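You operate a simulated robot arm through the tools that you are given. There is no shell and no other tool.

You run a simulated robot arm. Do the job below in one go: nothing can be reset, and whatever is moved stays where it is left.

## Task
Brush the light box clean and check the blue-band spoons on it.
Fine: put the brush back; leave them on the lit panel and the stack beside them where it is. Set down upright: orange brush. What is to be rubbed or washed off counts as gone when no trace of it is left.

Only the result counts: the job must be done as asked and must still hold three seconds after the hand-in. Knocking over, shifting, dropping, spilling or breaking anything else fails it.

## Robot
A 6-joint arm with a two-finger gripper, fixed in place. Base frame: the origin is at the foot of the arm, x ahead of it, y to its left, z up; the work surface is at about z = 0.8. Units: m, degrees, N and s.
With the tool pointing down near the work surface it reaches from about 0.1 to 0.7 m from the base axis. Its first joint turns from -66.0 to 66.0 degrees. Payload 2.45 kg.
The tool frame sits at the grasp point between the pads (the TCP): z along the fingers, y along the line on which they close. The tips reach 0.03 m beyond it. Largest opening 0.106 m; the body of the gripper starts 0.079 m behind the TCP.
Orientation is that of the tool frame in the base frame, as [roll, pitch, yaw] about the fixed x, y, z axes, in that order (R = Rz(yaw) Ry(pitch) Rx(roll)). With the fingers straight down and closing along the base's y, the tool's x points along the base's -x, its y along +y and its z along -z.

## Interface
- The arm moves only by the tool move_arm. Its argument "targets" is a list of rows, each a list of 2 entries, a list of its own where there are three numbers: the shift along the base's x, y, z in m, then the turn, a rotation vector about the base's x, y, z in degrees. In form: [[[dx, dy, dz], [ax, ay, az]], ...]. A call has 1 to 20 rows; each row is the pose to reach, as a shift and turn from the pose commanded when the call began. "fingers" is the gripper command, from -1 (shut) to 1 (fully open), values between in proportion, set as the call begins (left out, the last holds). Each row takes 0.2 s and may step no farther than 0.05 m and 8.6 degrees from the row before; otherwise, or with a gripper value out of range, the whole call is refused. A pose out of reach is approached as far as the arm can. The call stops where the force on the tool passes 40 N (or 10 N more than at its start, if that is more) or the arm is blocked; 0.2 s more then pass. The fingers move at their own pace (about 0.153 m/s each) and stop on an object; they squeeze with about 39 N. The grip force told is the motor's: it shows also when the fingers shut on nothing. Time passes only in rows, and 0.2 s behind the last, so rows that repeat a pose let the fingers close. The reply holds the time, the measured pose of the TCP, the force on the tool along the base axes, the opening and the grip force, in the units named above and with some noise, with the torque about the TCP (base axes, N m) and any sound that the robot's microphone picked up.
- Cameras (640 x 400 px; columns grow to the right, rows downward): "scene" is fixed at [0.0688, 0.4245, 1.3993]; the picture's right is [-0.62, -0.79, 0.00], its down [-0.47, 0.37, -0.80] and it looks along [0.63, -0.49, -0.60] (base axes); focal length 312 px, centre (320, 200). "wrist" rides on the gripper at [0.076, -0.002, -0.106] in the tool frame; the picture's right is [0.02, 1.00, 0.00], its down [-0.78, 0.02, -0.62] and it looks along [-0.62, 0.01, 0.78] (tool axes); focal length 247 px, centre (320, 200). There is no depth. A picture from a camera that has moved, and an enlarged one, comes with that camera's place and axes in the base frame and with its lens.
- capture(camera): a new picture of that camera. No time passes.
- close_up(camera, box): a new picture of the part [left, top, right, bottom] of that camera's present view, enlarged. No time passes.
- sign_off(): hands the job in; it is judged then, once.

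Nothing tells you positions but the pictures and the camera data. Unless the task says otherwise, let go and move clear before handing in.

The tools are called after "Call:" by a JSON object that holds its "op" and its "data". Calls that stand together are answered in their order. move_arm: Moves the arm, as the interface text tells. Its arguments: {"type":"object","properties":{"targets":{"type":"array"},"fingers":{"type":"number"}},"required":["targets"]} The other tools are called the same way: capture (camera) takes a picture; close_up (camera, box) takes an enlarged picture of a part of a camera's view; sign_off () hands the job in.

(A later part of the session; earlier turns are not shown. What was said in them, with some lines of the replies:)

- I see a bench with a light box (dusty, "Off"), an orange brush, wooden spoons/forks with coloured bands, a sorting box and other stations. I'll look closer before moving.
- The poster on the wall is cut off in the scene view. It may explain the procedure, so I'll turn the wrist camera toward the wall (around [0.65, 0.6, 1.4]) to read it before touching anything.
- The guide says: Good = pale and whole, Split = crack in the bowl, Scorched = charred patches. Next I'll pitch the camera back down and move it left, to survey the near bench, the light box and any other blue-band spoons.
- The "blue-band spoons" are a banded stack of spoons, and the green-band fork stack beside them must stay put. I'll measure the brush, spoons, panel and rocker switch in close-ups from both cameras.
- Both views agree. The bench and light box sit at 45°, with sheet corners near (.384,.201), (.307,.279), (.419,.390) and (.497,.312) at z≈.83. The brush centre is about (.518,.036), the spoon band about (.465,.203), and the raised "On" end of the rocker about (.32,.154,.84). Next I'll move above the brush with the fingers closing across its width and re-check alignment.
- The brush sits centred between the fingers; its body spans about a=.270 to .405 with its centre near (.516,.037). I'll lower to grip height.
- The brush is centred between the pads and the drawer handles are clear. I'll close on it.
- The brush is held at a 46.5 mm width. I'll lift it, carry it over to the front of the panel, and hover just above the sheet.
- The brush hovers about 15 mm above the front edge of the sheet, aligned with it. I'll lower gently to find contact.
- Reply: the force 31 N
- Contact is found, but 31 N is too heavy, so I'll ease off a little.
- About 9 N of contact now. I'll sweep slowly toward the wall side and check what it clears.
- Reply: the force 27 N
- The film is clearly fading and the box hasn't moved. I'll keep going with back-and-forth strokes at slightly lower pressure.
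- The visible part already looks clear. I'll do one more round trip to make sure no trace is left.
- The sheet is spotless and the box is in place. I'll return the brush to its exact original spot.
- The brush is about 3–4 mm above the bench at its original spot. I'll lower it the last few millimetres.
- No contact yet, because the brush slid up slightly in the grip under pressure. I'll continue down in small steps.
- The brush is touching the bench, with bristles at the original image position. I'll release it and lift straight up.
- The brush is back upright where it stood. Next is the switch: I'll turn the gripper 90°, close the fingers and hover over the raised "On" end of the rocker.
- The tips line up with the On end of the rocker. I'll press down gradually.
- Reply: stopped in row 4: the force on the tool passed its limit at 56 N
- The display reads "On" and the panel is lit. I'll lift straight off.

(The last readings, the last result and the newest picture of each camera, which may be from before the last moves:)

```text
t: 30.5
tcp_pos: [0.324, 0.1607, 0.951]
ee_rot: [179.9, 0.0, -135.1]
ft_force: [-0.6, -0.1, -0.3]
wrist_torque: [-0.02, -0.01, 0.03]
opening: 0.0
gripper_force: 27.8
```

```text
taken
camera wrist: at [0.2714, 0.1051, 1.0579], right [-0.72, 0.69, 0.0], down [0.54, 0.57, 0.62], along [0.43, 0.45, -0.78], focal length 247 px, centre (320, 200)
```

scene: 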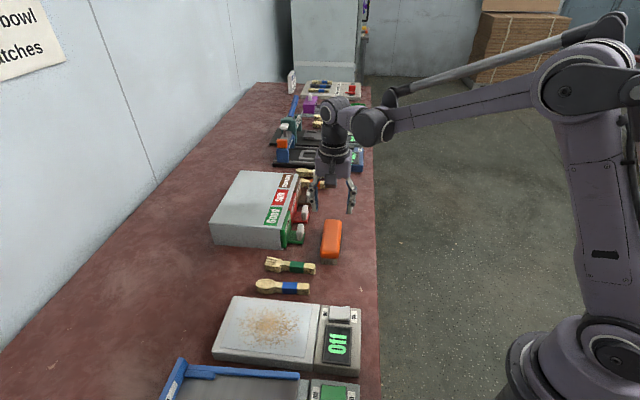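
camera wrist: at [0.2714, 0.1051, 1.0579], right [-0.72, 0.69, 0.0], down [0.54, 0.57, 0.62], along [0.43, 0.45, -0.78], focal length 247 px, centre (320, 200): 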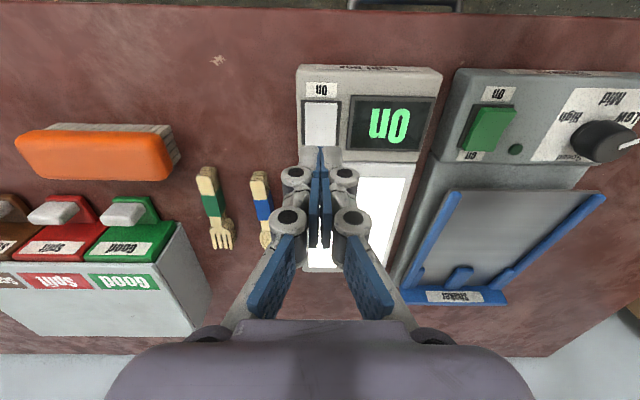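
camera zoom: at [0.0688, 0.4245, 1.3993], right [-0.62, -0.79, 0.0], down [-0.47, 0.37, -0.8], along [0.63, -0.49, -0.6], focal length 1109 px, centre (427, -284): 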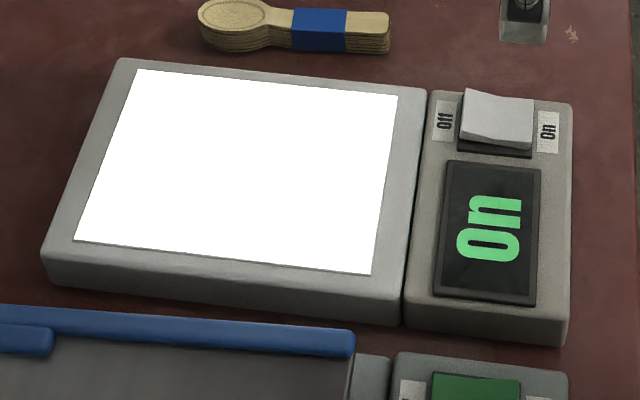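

The light stayed on and the box is in place. I'll move above the blue-banded spoons with the fingers at about 46 mm and check alignment.

Call:
{"op": "move_arm", "data": {"targets": [[[0.035, 0.0108, 0], [0, 0, 0]], [[0.07, 0.0216, 0], [0, 0, 0]], [[0.105, 0.0323, 0], [0, 0, 0]], [[0.1402, 0.0431, 0], [0, 0, 0]], [[0.1402, 0.0431, -0.02], [0, 0, 0]], [[0.1402, 0.0431, -0.02], [0, 0, 0]]], "fingers": -0.13}}

Call:
{"op": "capture", "data": {"camera": "wrist"}}

Call:
{"op": "close_up", "data": {"camera": "wrist", "box": [220, 60, 420, 200]}}

Call:
{"op": "close_up", "data": {"camera": "scene", "box": [220, 220, 360, 320]}}

```text
t: 31.9
tcp_pos: [0.4632, 0.2022, 0.9304]
ee_rot: [179.9, -0.1, -134.9]
ft_force: [-0.2, -0.2, -0.3]
wrist_torque: [0.02, 0.0, 0.01]
opening: 0.046
gripper_force: 0.0
```

```text
taken
camera wrist: at [0.4106, 0.148, 1.038], right [-0.72, 0.69, 0.0], down [0.54, 0.57, 0.62], along [0.43, 0.45, -0.78], focal length 247 px, centre (320, 200)
```

wrist: 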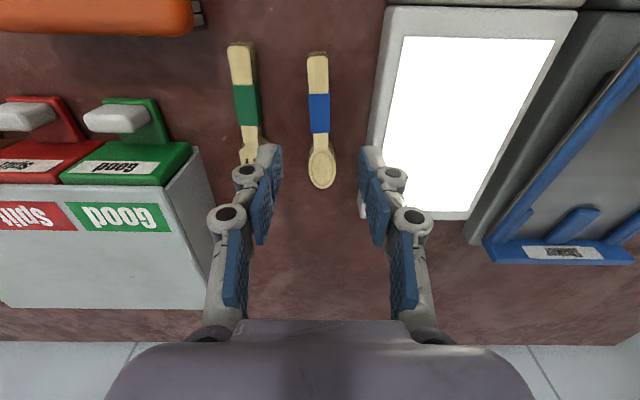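

```text
2.86 times, centred on (320, 130) of wrist
camera zoom: at [0.4106, 0.148, 1.038], right [-0.72, 0.69, 0.0], down [0.54, 0.57, 0.62], along [0.43, 0.45, -0.78], focal length 706 px, centre (320, 400)
```

zoom: 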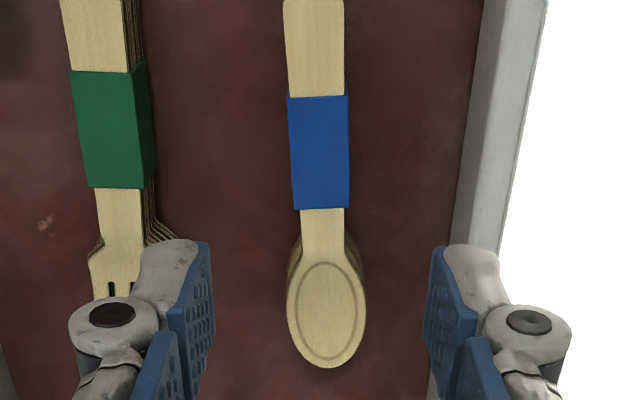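

```text
4.00 times, centred on (290, 270) of scene
camera zoom: at [0.0688, 0.4245, 1.3993], right [-0.62, -0.79, 0.0], down [-0.47, 0.37, -0.8], along [0.63, -0.49, -0.6], focal length 1248 px, centre (440, -80)
```

zoom: 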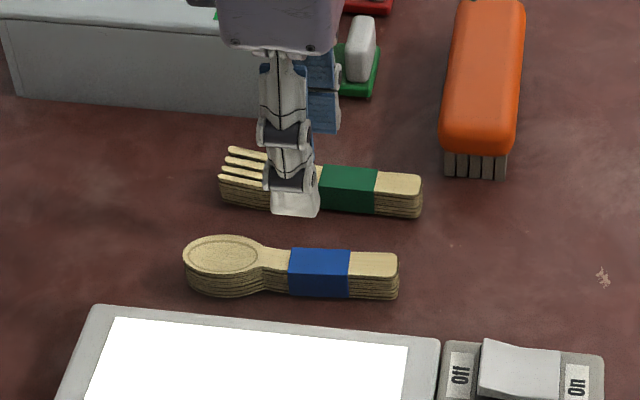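

The band centre is right under the TCP, and the stack is yawed about 4° relative to the gripper. I'll match that angle and descend around the band.

Call:
{"op": "move_arm", "data": {"targets": [[[0, 0, -0.02], [0, 0, 3.9]], [[0, 0, -0.05], [0, 0, 3.9]], [[0, 0, -0.075], [0, 0, 3.9]], [[0, 0, -0.09], [0, 0, 3.9]], [[0, 0, -0.096], [0, 0, 3.9]], [[0, 0, -0.096], [0, 0, 3.9]]]}}

Call:
{"op": "capture", "data": {"camera": "wrist"}}

Call:
{"op": "close_up", "data": {"camera": "scene", "box": [220, 220, 360, 320]}}

```text
t: 33.3
tcp_pos: [0.4628, 0.2049, 0.8339]
ee_rot: [179.8, 0.0, -131.1]
ft_force: [0.3, 0.0, 0.0]
wrist_torque: [0.0, 0.01, 0.02]
opening: 0.0461
gripper_force: 0.1
```

```text
taken
camera wrist: at [0.4143, 0.1455, 0.9413], right [-0.77, 0.64, 0.0], down [0.5, 0.6, 0.62], along [0.4, 0.48, -0.78], focal length 247 px, centre (320, 200)
```

wrist: 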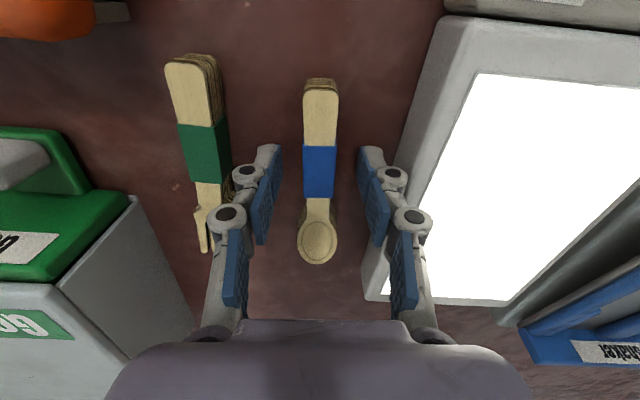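

```text
4.00 times, centred on (290, 270) of scene
camera zoom: at [0.0688, 0.4245, 1.3993], right [-0.62, -0.79, 0.0], down [-0.47, 0.37, -0.8], along [0.63, -0.49, -0.6], focal length 1248 px, centre (440, -80)
```

zoom: 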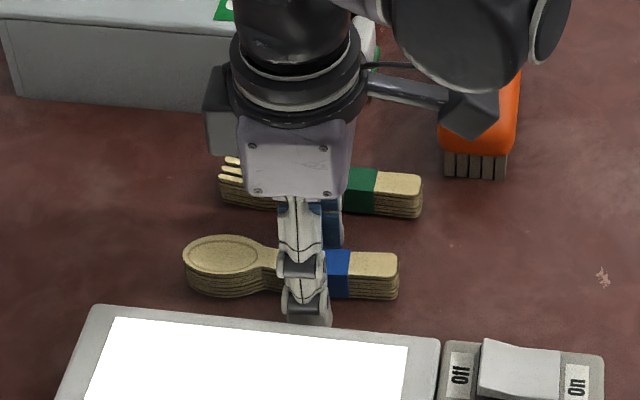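

The stack is aligned and centred, with both fingers clear of the forks and the box. I'll close, then lift slightly to test the grip.

Call:
{"op": "move_arm", "data": {"targets": [[[0, 0, 0], [0, 0, 0]], [[0, 0, 0], [0, 0, 0]], [[0, 0, 0], [0, 0, 0]]], "fingers": -1}}

Call:
{"op": "move_arm", "data": {"targets": [[[0, 0, 0.01], [0, 0, 0]], [[0, 0, 0.03], [0, 0, 0]], [[0, 0, 0.06], [0, 0, 0]], [[0, 0, 0.06], [0, 0, 0]]]}}

Call:
{"op": "capture", "data": {"camera": "wrist"}}

Call:
{"op": "close_up", "data": {"camera": "scene", "box": [200, 200, 360, 320]}}

```text
t: 34.1
tcp_pos: [0.4629, 0.2047, 0.8348]
ee_rot: [180.0, -0.1, -131.1]
ft_force: [0.0, 0.1, 0.5]
wrist_torque: [0.02, -0.01, -0.05]
opening: 0.0143
gripper_force: 38.8
```

```text
t: 35.1
tcp_pos: [0.4661, 0.2033, 0.8943]
ee_rot: [179.9, 0.0, -131.1]
ft_force: [-0.8, -0.3, -0.1]
wrist_torque: [-0.03, -0.02, 0.01]
opening: 0.0142
gripper_force: 39.2
```

```text
taken
camera wrist: at [0.416, 0.1442, 1.0012], right [-0.77, 0.64, 0.0], down [0.5, 0.6, 0.62], along [0.4, 0.48, -0.78], focal length 247 px, centre (320, 200)
```

wrist: 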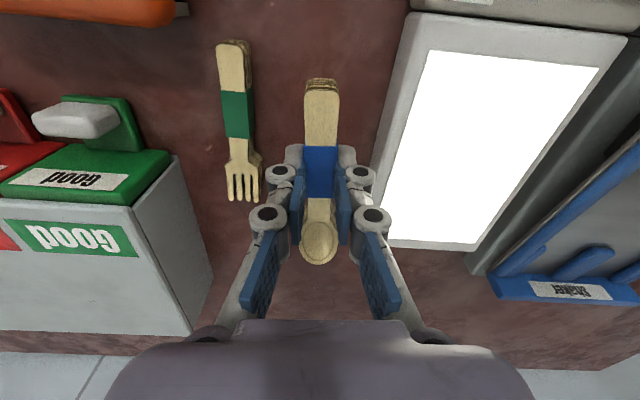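

```text
3.33 times, centred on (280, 260) of scene
camera zoom: at [0.0688, 0.4245, 1.3993], right [-0.62, -0.79, 0.0], down [-0.47, 0.37, -0.8], along [0.63, -0.49, -0.6], focal length 1040 px, centre (453, 0)
```

zoom: 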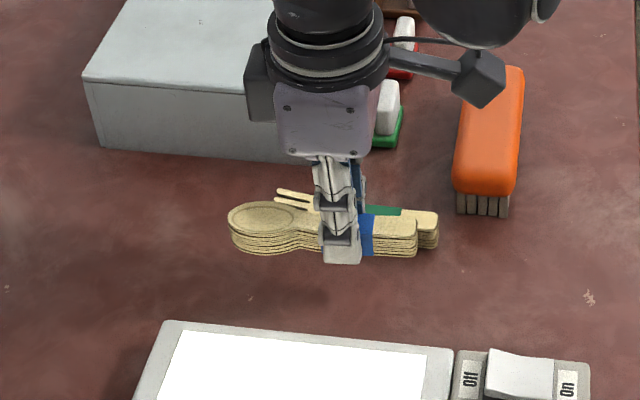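

The stack is held firmly and level. I'll carry it over the centre of the lit panel, squaring it to the sheet, and hover.

Call:
{"op": "move_arm", "data": {"targets": [[[-0.0248, 0.0262, 0.015], [0, 0, -1.3]], [[-0.0497, 0.0524, 0.015], [0, 0, -2.6]], [[-0.0745, 0.0786, 0.015], [0, 0, -3.9]], [[-0.0745, 0.0786, 0.0], [0, 0, -3.9]], [[-0.0745, 0.0786, -0.014], [0, 0, -3.9]], [[-0.0745, 0.0786, -0.02], [0, 0, -3.9]], [[-0.0745, 0.0786, -0.02], [0, 0, -3.9]]]}}

Call:
{"op": "capture", "data": {"camera": "wrist"}}

Call:
{"op": "close_up", "data": {"camera": "scene", "box": [200, 270, 380, 390]}}

```text
t: 36.7
tcp_pos: [0.3887, 0.2827, 0.874]
ee_rot: [179.9, 0.0, -134.9]
ft_force: [0.5, 0.2, -0.4]
wrist_torque: [-0.01, -0.02, -0.02]
opening: 0.0142
gripper_force: 38.9
```

```text
taken
camera wrist: at [0.3366, 0.2271, 0.9815], right [-0.72, 0.69, 0.0], down [0.54, 0.57, 0.62], along [0.43, 0.45, -0.78], focal length 247 px, centre (320, 200)
```

wrist: 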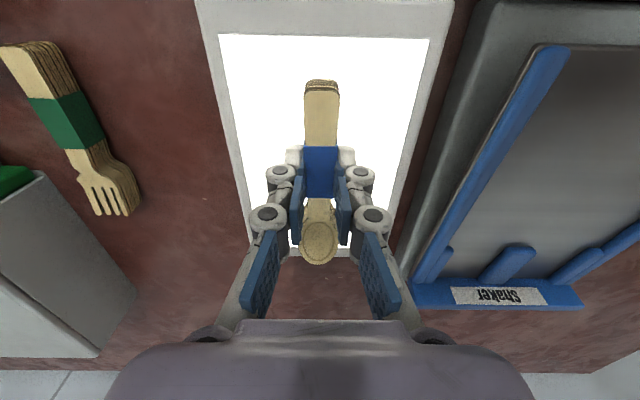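

```text
3.33 times, centred on (290, 330) of scene
camera zoom: at [0.0688, 0.4245, 1.3993], right [-0.62, -0.79, 0.0], down [-0.47, 0.37, -0.8], along [0.63, -0.49, -0.6], focal length 1040 px, centre (420, -233)
```

zoom: 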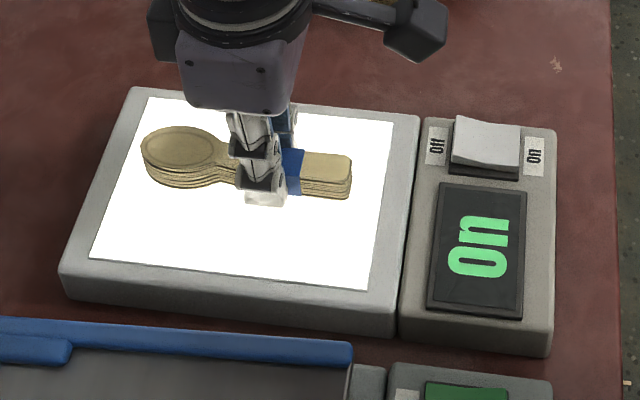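

The stack is centred over the sheet, a few millimetres above it. I'll lower it in small steps.

Call:
{"op": "move_arm", "data": {"targets": [[[0, 0, -0.0015], [0, 0, 0]], [[0, 0, -0.003], [0, 0, 0]], [[0, 0, -0.004], [0, 0, 0]], [[0, 0, -0.004], [0, 0, 0]]]}}

Call:
{"op": "close_up", "data": {"camera": "scene", "box": [230, 290, 320, 350]}}

```text
t: 37.7
tcp_pos: [0.3893, 0.2816, 0.8702]
ee_rot: [179.9, 0.0, -135.0]
ft_force: [0.0, 0.3, -0.5]
wrist_torque: [-0.04, 0.02, -0.02]
opening: 0.0141
gripper_force: 39.1
```

```text
6.67 times, centred on (275, 320) of scene
camera zoom: at [0.0688, 0.4245, 1.3993], right [-0.62, -0.79, 0.0], down [-0.47, 0.37, -0.8], along [0.63, -0.49, -0.6], focal length 2080 px, centre (620, -600)
```

zoom: 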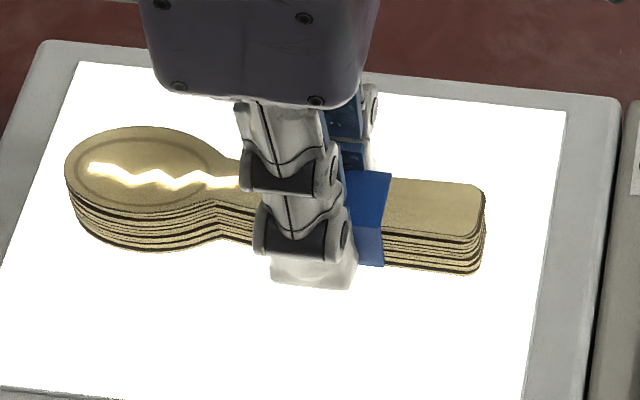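

With the light behind it, a jagged bright crack shows in the bowl, which the guide classes as "Split". I'll come back to that after setting the stack down; it's still just above the sheet, so I'll lower further.

Call:
{"op": "move_arm", "data": {"targets": [[[0, 0, -0.0008], [0, 0, 0]], [[0, 0, -0.0016], [0, 0, 0]], [[0, 0, -0.0016], [0, 0, 0]]]}}

Call:
{"op": "close_up", "data": {"camera": "scene", "box": [230, 290, 320, 350]}}

```text
t: 38.5
tcp_pos: [0.3906, 0.2831, 0.8691]
ee_rot: [179.9, 0.0, -135.0]
ft_force: [1.2, -0.5, 18.0]
wrist_torque: [-0.07, -0.01, -0.02]
opening: 0.0142
gripper_force: 39.2
```

```text
6.67 times, centred on (275, 320) of scene
camera zoom: at [0.0686, 0.4243, 1.3994], right [-0.62, -0.79, 0.0], down [-0.47, 0.37, -0.8], along [0.63, -0.49, -0.6], focal length 2080 px, centre (620, -600)
```

zoom: 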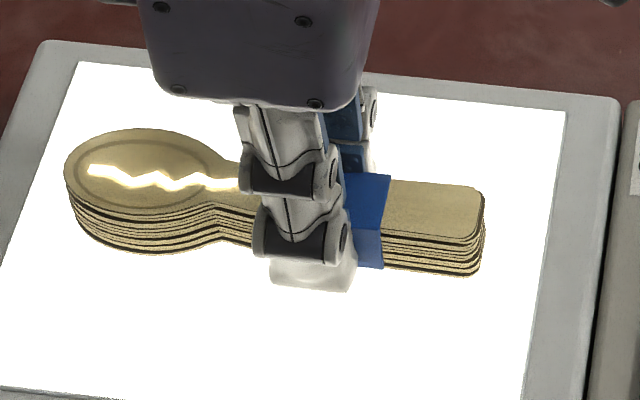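

Contact. I'll ease up slightly, open the fingers a little and lift clear.

Call:
{"op": "move_arm", "data": {"targets": [[[0, 0, 0.0008], [0, 0, 0]], [[0, 0, 0.0008], [0, 0, 0]]]}}

Call:
{"op": "move_arm", "data": {"targets": [[[0, 0, 0], [0, 0, 0]], [[0, 0, 0], [0, 0, 0]], [[0, 0, 0.005], [0, 0, 0]], [[0, 0, 0.03], [0, 0, 0]], [[0, 0, 0.07], [0, 0, 0]], [[-0.02, -0.02, 0.11], [0, 0, 0]], [[-0.05, -0.05, 0.13], [0, 0, 0]]], "fingers": -0.1}}

Call:
{"op": "close_up", "data": {"camera": "scene", "box": [200, 270, 380, 390]}}

Call:
{"op": "capture", "data": {"camera": "wrist"}}

Call:
{"op": "capture", "data": {"camera": "scene"}}

```text
t: 39.1
tcp_pos: [0.3899, 0.2821, 0.87]
ee_rot: [179.9, 0.0, -135.1]
ft_force: [0.3, -0.7, -0.8]
wrist_torque: [-0.03, 0.01, 0.0]
opening: 0.0143
gripper_force: 39.2
```

```text
t: 40.7
tcp_pos: [0.3412, 0.2312, 0.9999]
ee_rot: [179.9, 0.0, -135.0]
ft_force: [0.2, 0.3, 0.1]
wrist_torque: [0.01, -0.01, 0.01]
opening: 0.0478
gripper_force: 0.0
```

```text
3.33 times, centred on (290, 330) of scene
camera zoom: at [0.0688, 0.4245, 1.3993], right [-0.62, -0.79, 0.0], down [-0.47, 0.37, -0.8], along [0.63, -0.49, -0.6], focal length 1040 px, centre (420, -233)
```

zoom: 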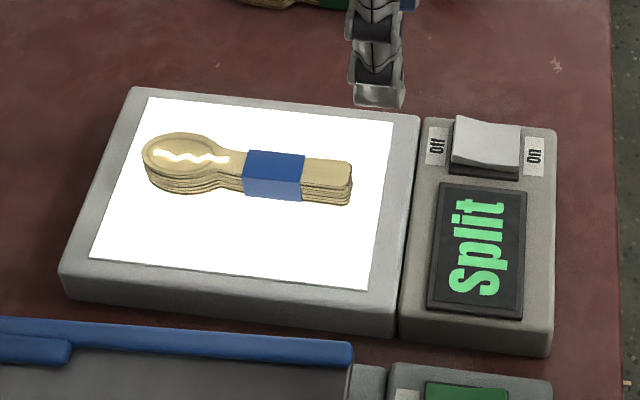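

```text
taken
camera wrist: at [0.2881, 0.1761, 1.1071], right [-0.72, 0.69, 0.0], down [0.54, 0.56, 0.62], along [0.43, 0.45, -0.78], focal length 247 px, centre (320, 200)
```

wrist: 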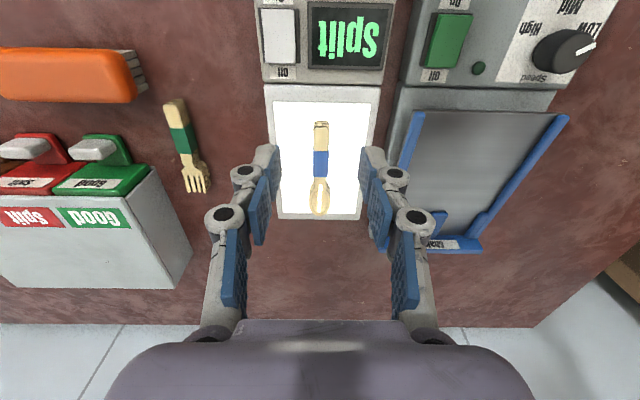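

```text
taken
```

scene: 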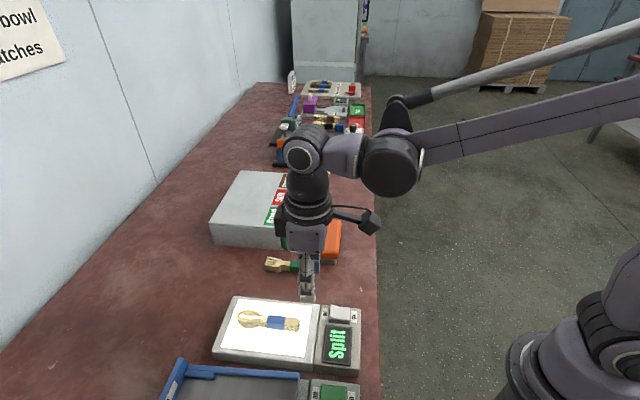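

The light box has done the check and reads "Split". The task says the spoons stay on the lit panel, so I won't put them in a drawer. I'll move the arm well clear and do a final check.

Call:
{"op": "move_arm", "data": {"targets": [[[-0.02, -0.03, 0.04], [0, 0, 0]], [[-0.04, -0.06, 0.08], [0, 0, 0]], [[-0.05, -0.09, 0.12], [0, 0, 0]], [[-0.05, -0.12, 0.16], [0, 0, 0]], [[-0.05, -0.12, 0.16], [0, 0, 0]]]}}

Call:
{"op": "close_up", "data": {"camera": "scene", "box": [200, 200, 390, 390]}}

Call:
{"op": "close_up", "data": {"camera": "scene", "box": [210, 290, 330, 370]}}

Call:
{"op": "capture", "data": {"camera": "wrist"}}

```text
refused: row 1 steps farther than a row can; nothing moved
```

```text
2.11 times, centred on (295, 295) of scene
camera zoom: at [0.0688, 0.4245, 1.3993], right [-0.62, -0.79, 0.0], down [-0.47, 0.37, -0.8], along [0.63, -0.49, -0.6], focal length 657 px, centre (373, 0)
```

zoom: 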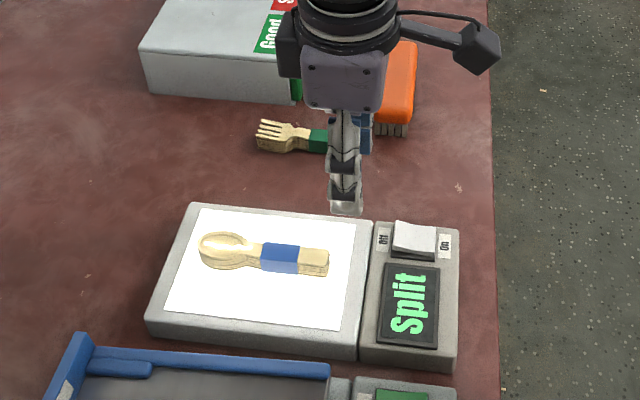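

```text
5.00 times, centred on (270, 330) of scene
camera zoom: at [0.0688, 0.4245, 1.3993], right [-0.62, -0.79, 0.0], down [-0.47, 0.37, -0.8], along [0.63, -0.49, -0.6], focal length 1560 px, centre (570, -450)
```

zoom: 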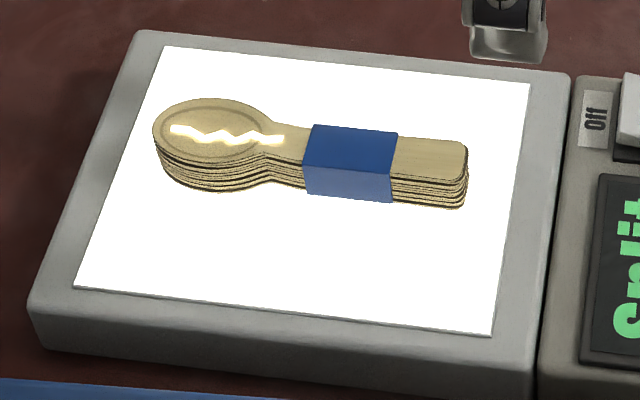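

```text
taken
camera wrist: at [0.2881, 0.1761, 1.1071], right [-0.72, 0.69, 0.0], down [0.54, 0.56, 0.62], along [0.43, 0.45, -0.78], focal length 247 px, centre (320, 200)
```

wrist: 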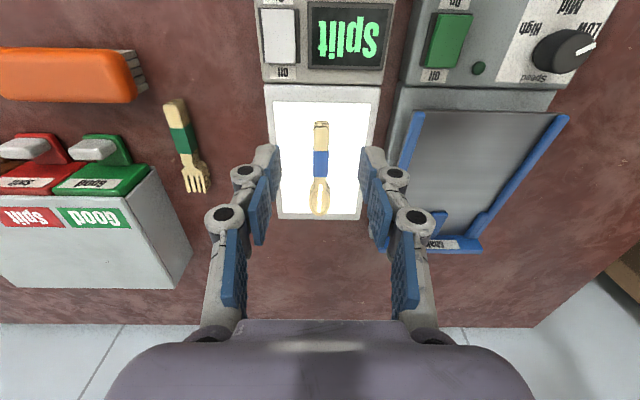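

That move was refused because a step was too long, and nothing moved. The spoons are lying flat on the clean lit sheet; I'll retreat with smaller steps.

Call:
{"op": "move_arm", "data": {"targets": [[[-0.01, -0.02, 0.035], [0, 0, 0]], [[-0.02, -0.04, 0.07], [0, 0, 0]], [[-0.03, -0.06, 0.105], [0, 0, 0]], [[-0.04, -0.08, 0.14], [0, 0, 0]], [[-0.04, -0.1, 0.17], [0, 0, 0]], [[-0.04, -0.1, 0.17], [0, 0, 0]]]}}

Call:
{"op": "close_up", "data": {"camera": "scene", "box": [200, 160, 400, 390]}}

Call:
{"op": "capture", "data": {"camera": "wrist"}}

```text
t: 42.1
tcp_pos: [0.3001, 0.1302, 1.1696]
ee_rot: [179.9, 0.1, -135.1]
ft_force: [0.7, 0.2, 0.7]
wrist_torque: [0.0, 0.0, -0.01]
opening: 0.0477
gripper_force: 0.1
```

```text
1.74 times, centred on (300, 275) of scene
camera zoom: at [0.0688, 0.4245, 1.3993], right [-0.62, -0.79, 0.0], down [-0.47, 0.37, -0.8], along [0.63, -0.49, -0.6], focal length 543 px, centre (355, 70)
```

zoom: 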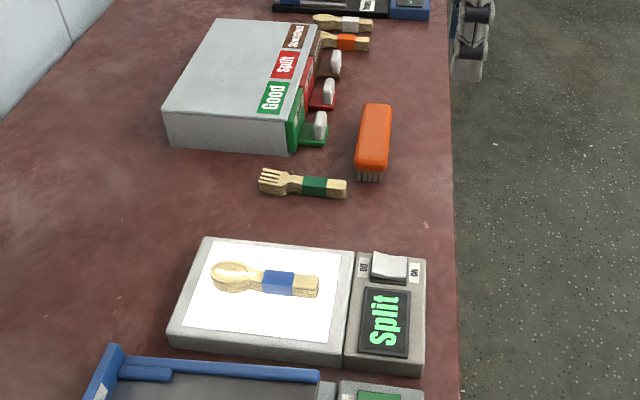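

```text
taken
camera wrist: at [0.2466, 0.0746, 1.2765], right [-0.72, 0.69, 0.0], down [0.54, 0.57, 0.62], along [0.43, 0.45, -0.78], focal length 247 px, centre (320, 200)
```

wrist: 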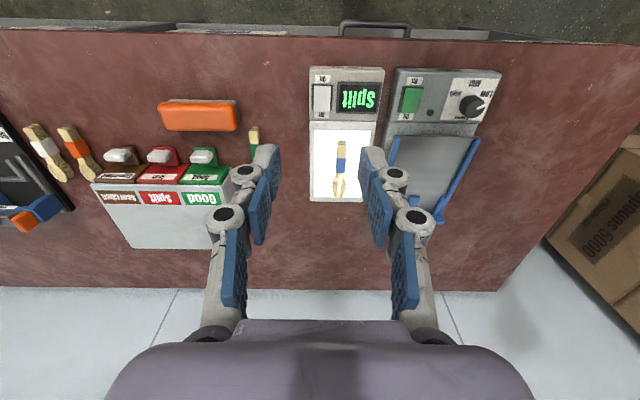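

Everything is where it should be. The panel is clean and lit with the blue-band spoons on it, reading "Split". The brush stands upright in its old place, the fork stack is untouched and the arm is clear, so I'm handing in.

Call:
{"op": "sign_off", "data": {}}

```text
The job is handed in.
```

The light box is brushed clean and switched on. The blue-band spoons are lying on the lit panel, and they are not sound: the light shows a crack in the bowl and the display reads "Split".

- **Spoons:** I took "Fine: … leave them on the lit panel" as telling me where they should end up, so I left them there and did not put them in the Split drawer. If you meant that only for sound spoons, they still need to go into that drawer.
- **Brush:** it is back upright in its original place, to within about a millimetre as far as the pictures show.
- **Everything else:** the green-band fork stack was not touched. I saw no shift in the light box or the other items in the last pictures.

The job is handed in with the gripper empty and clear of the bench.
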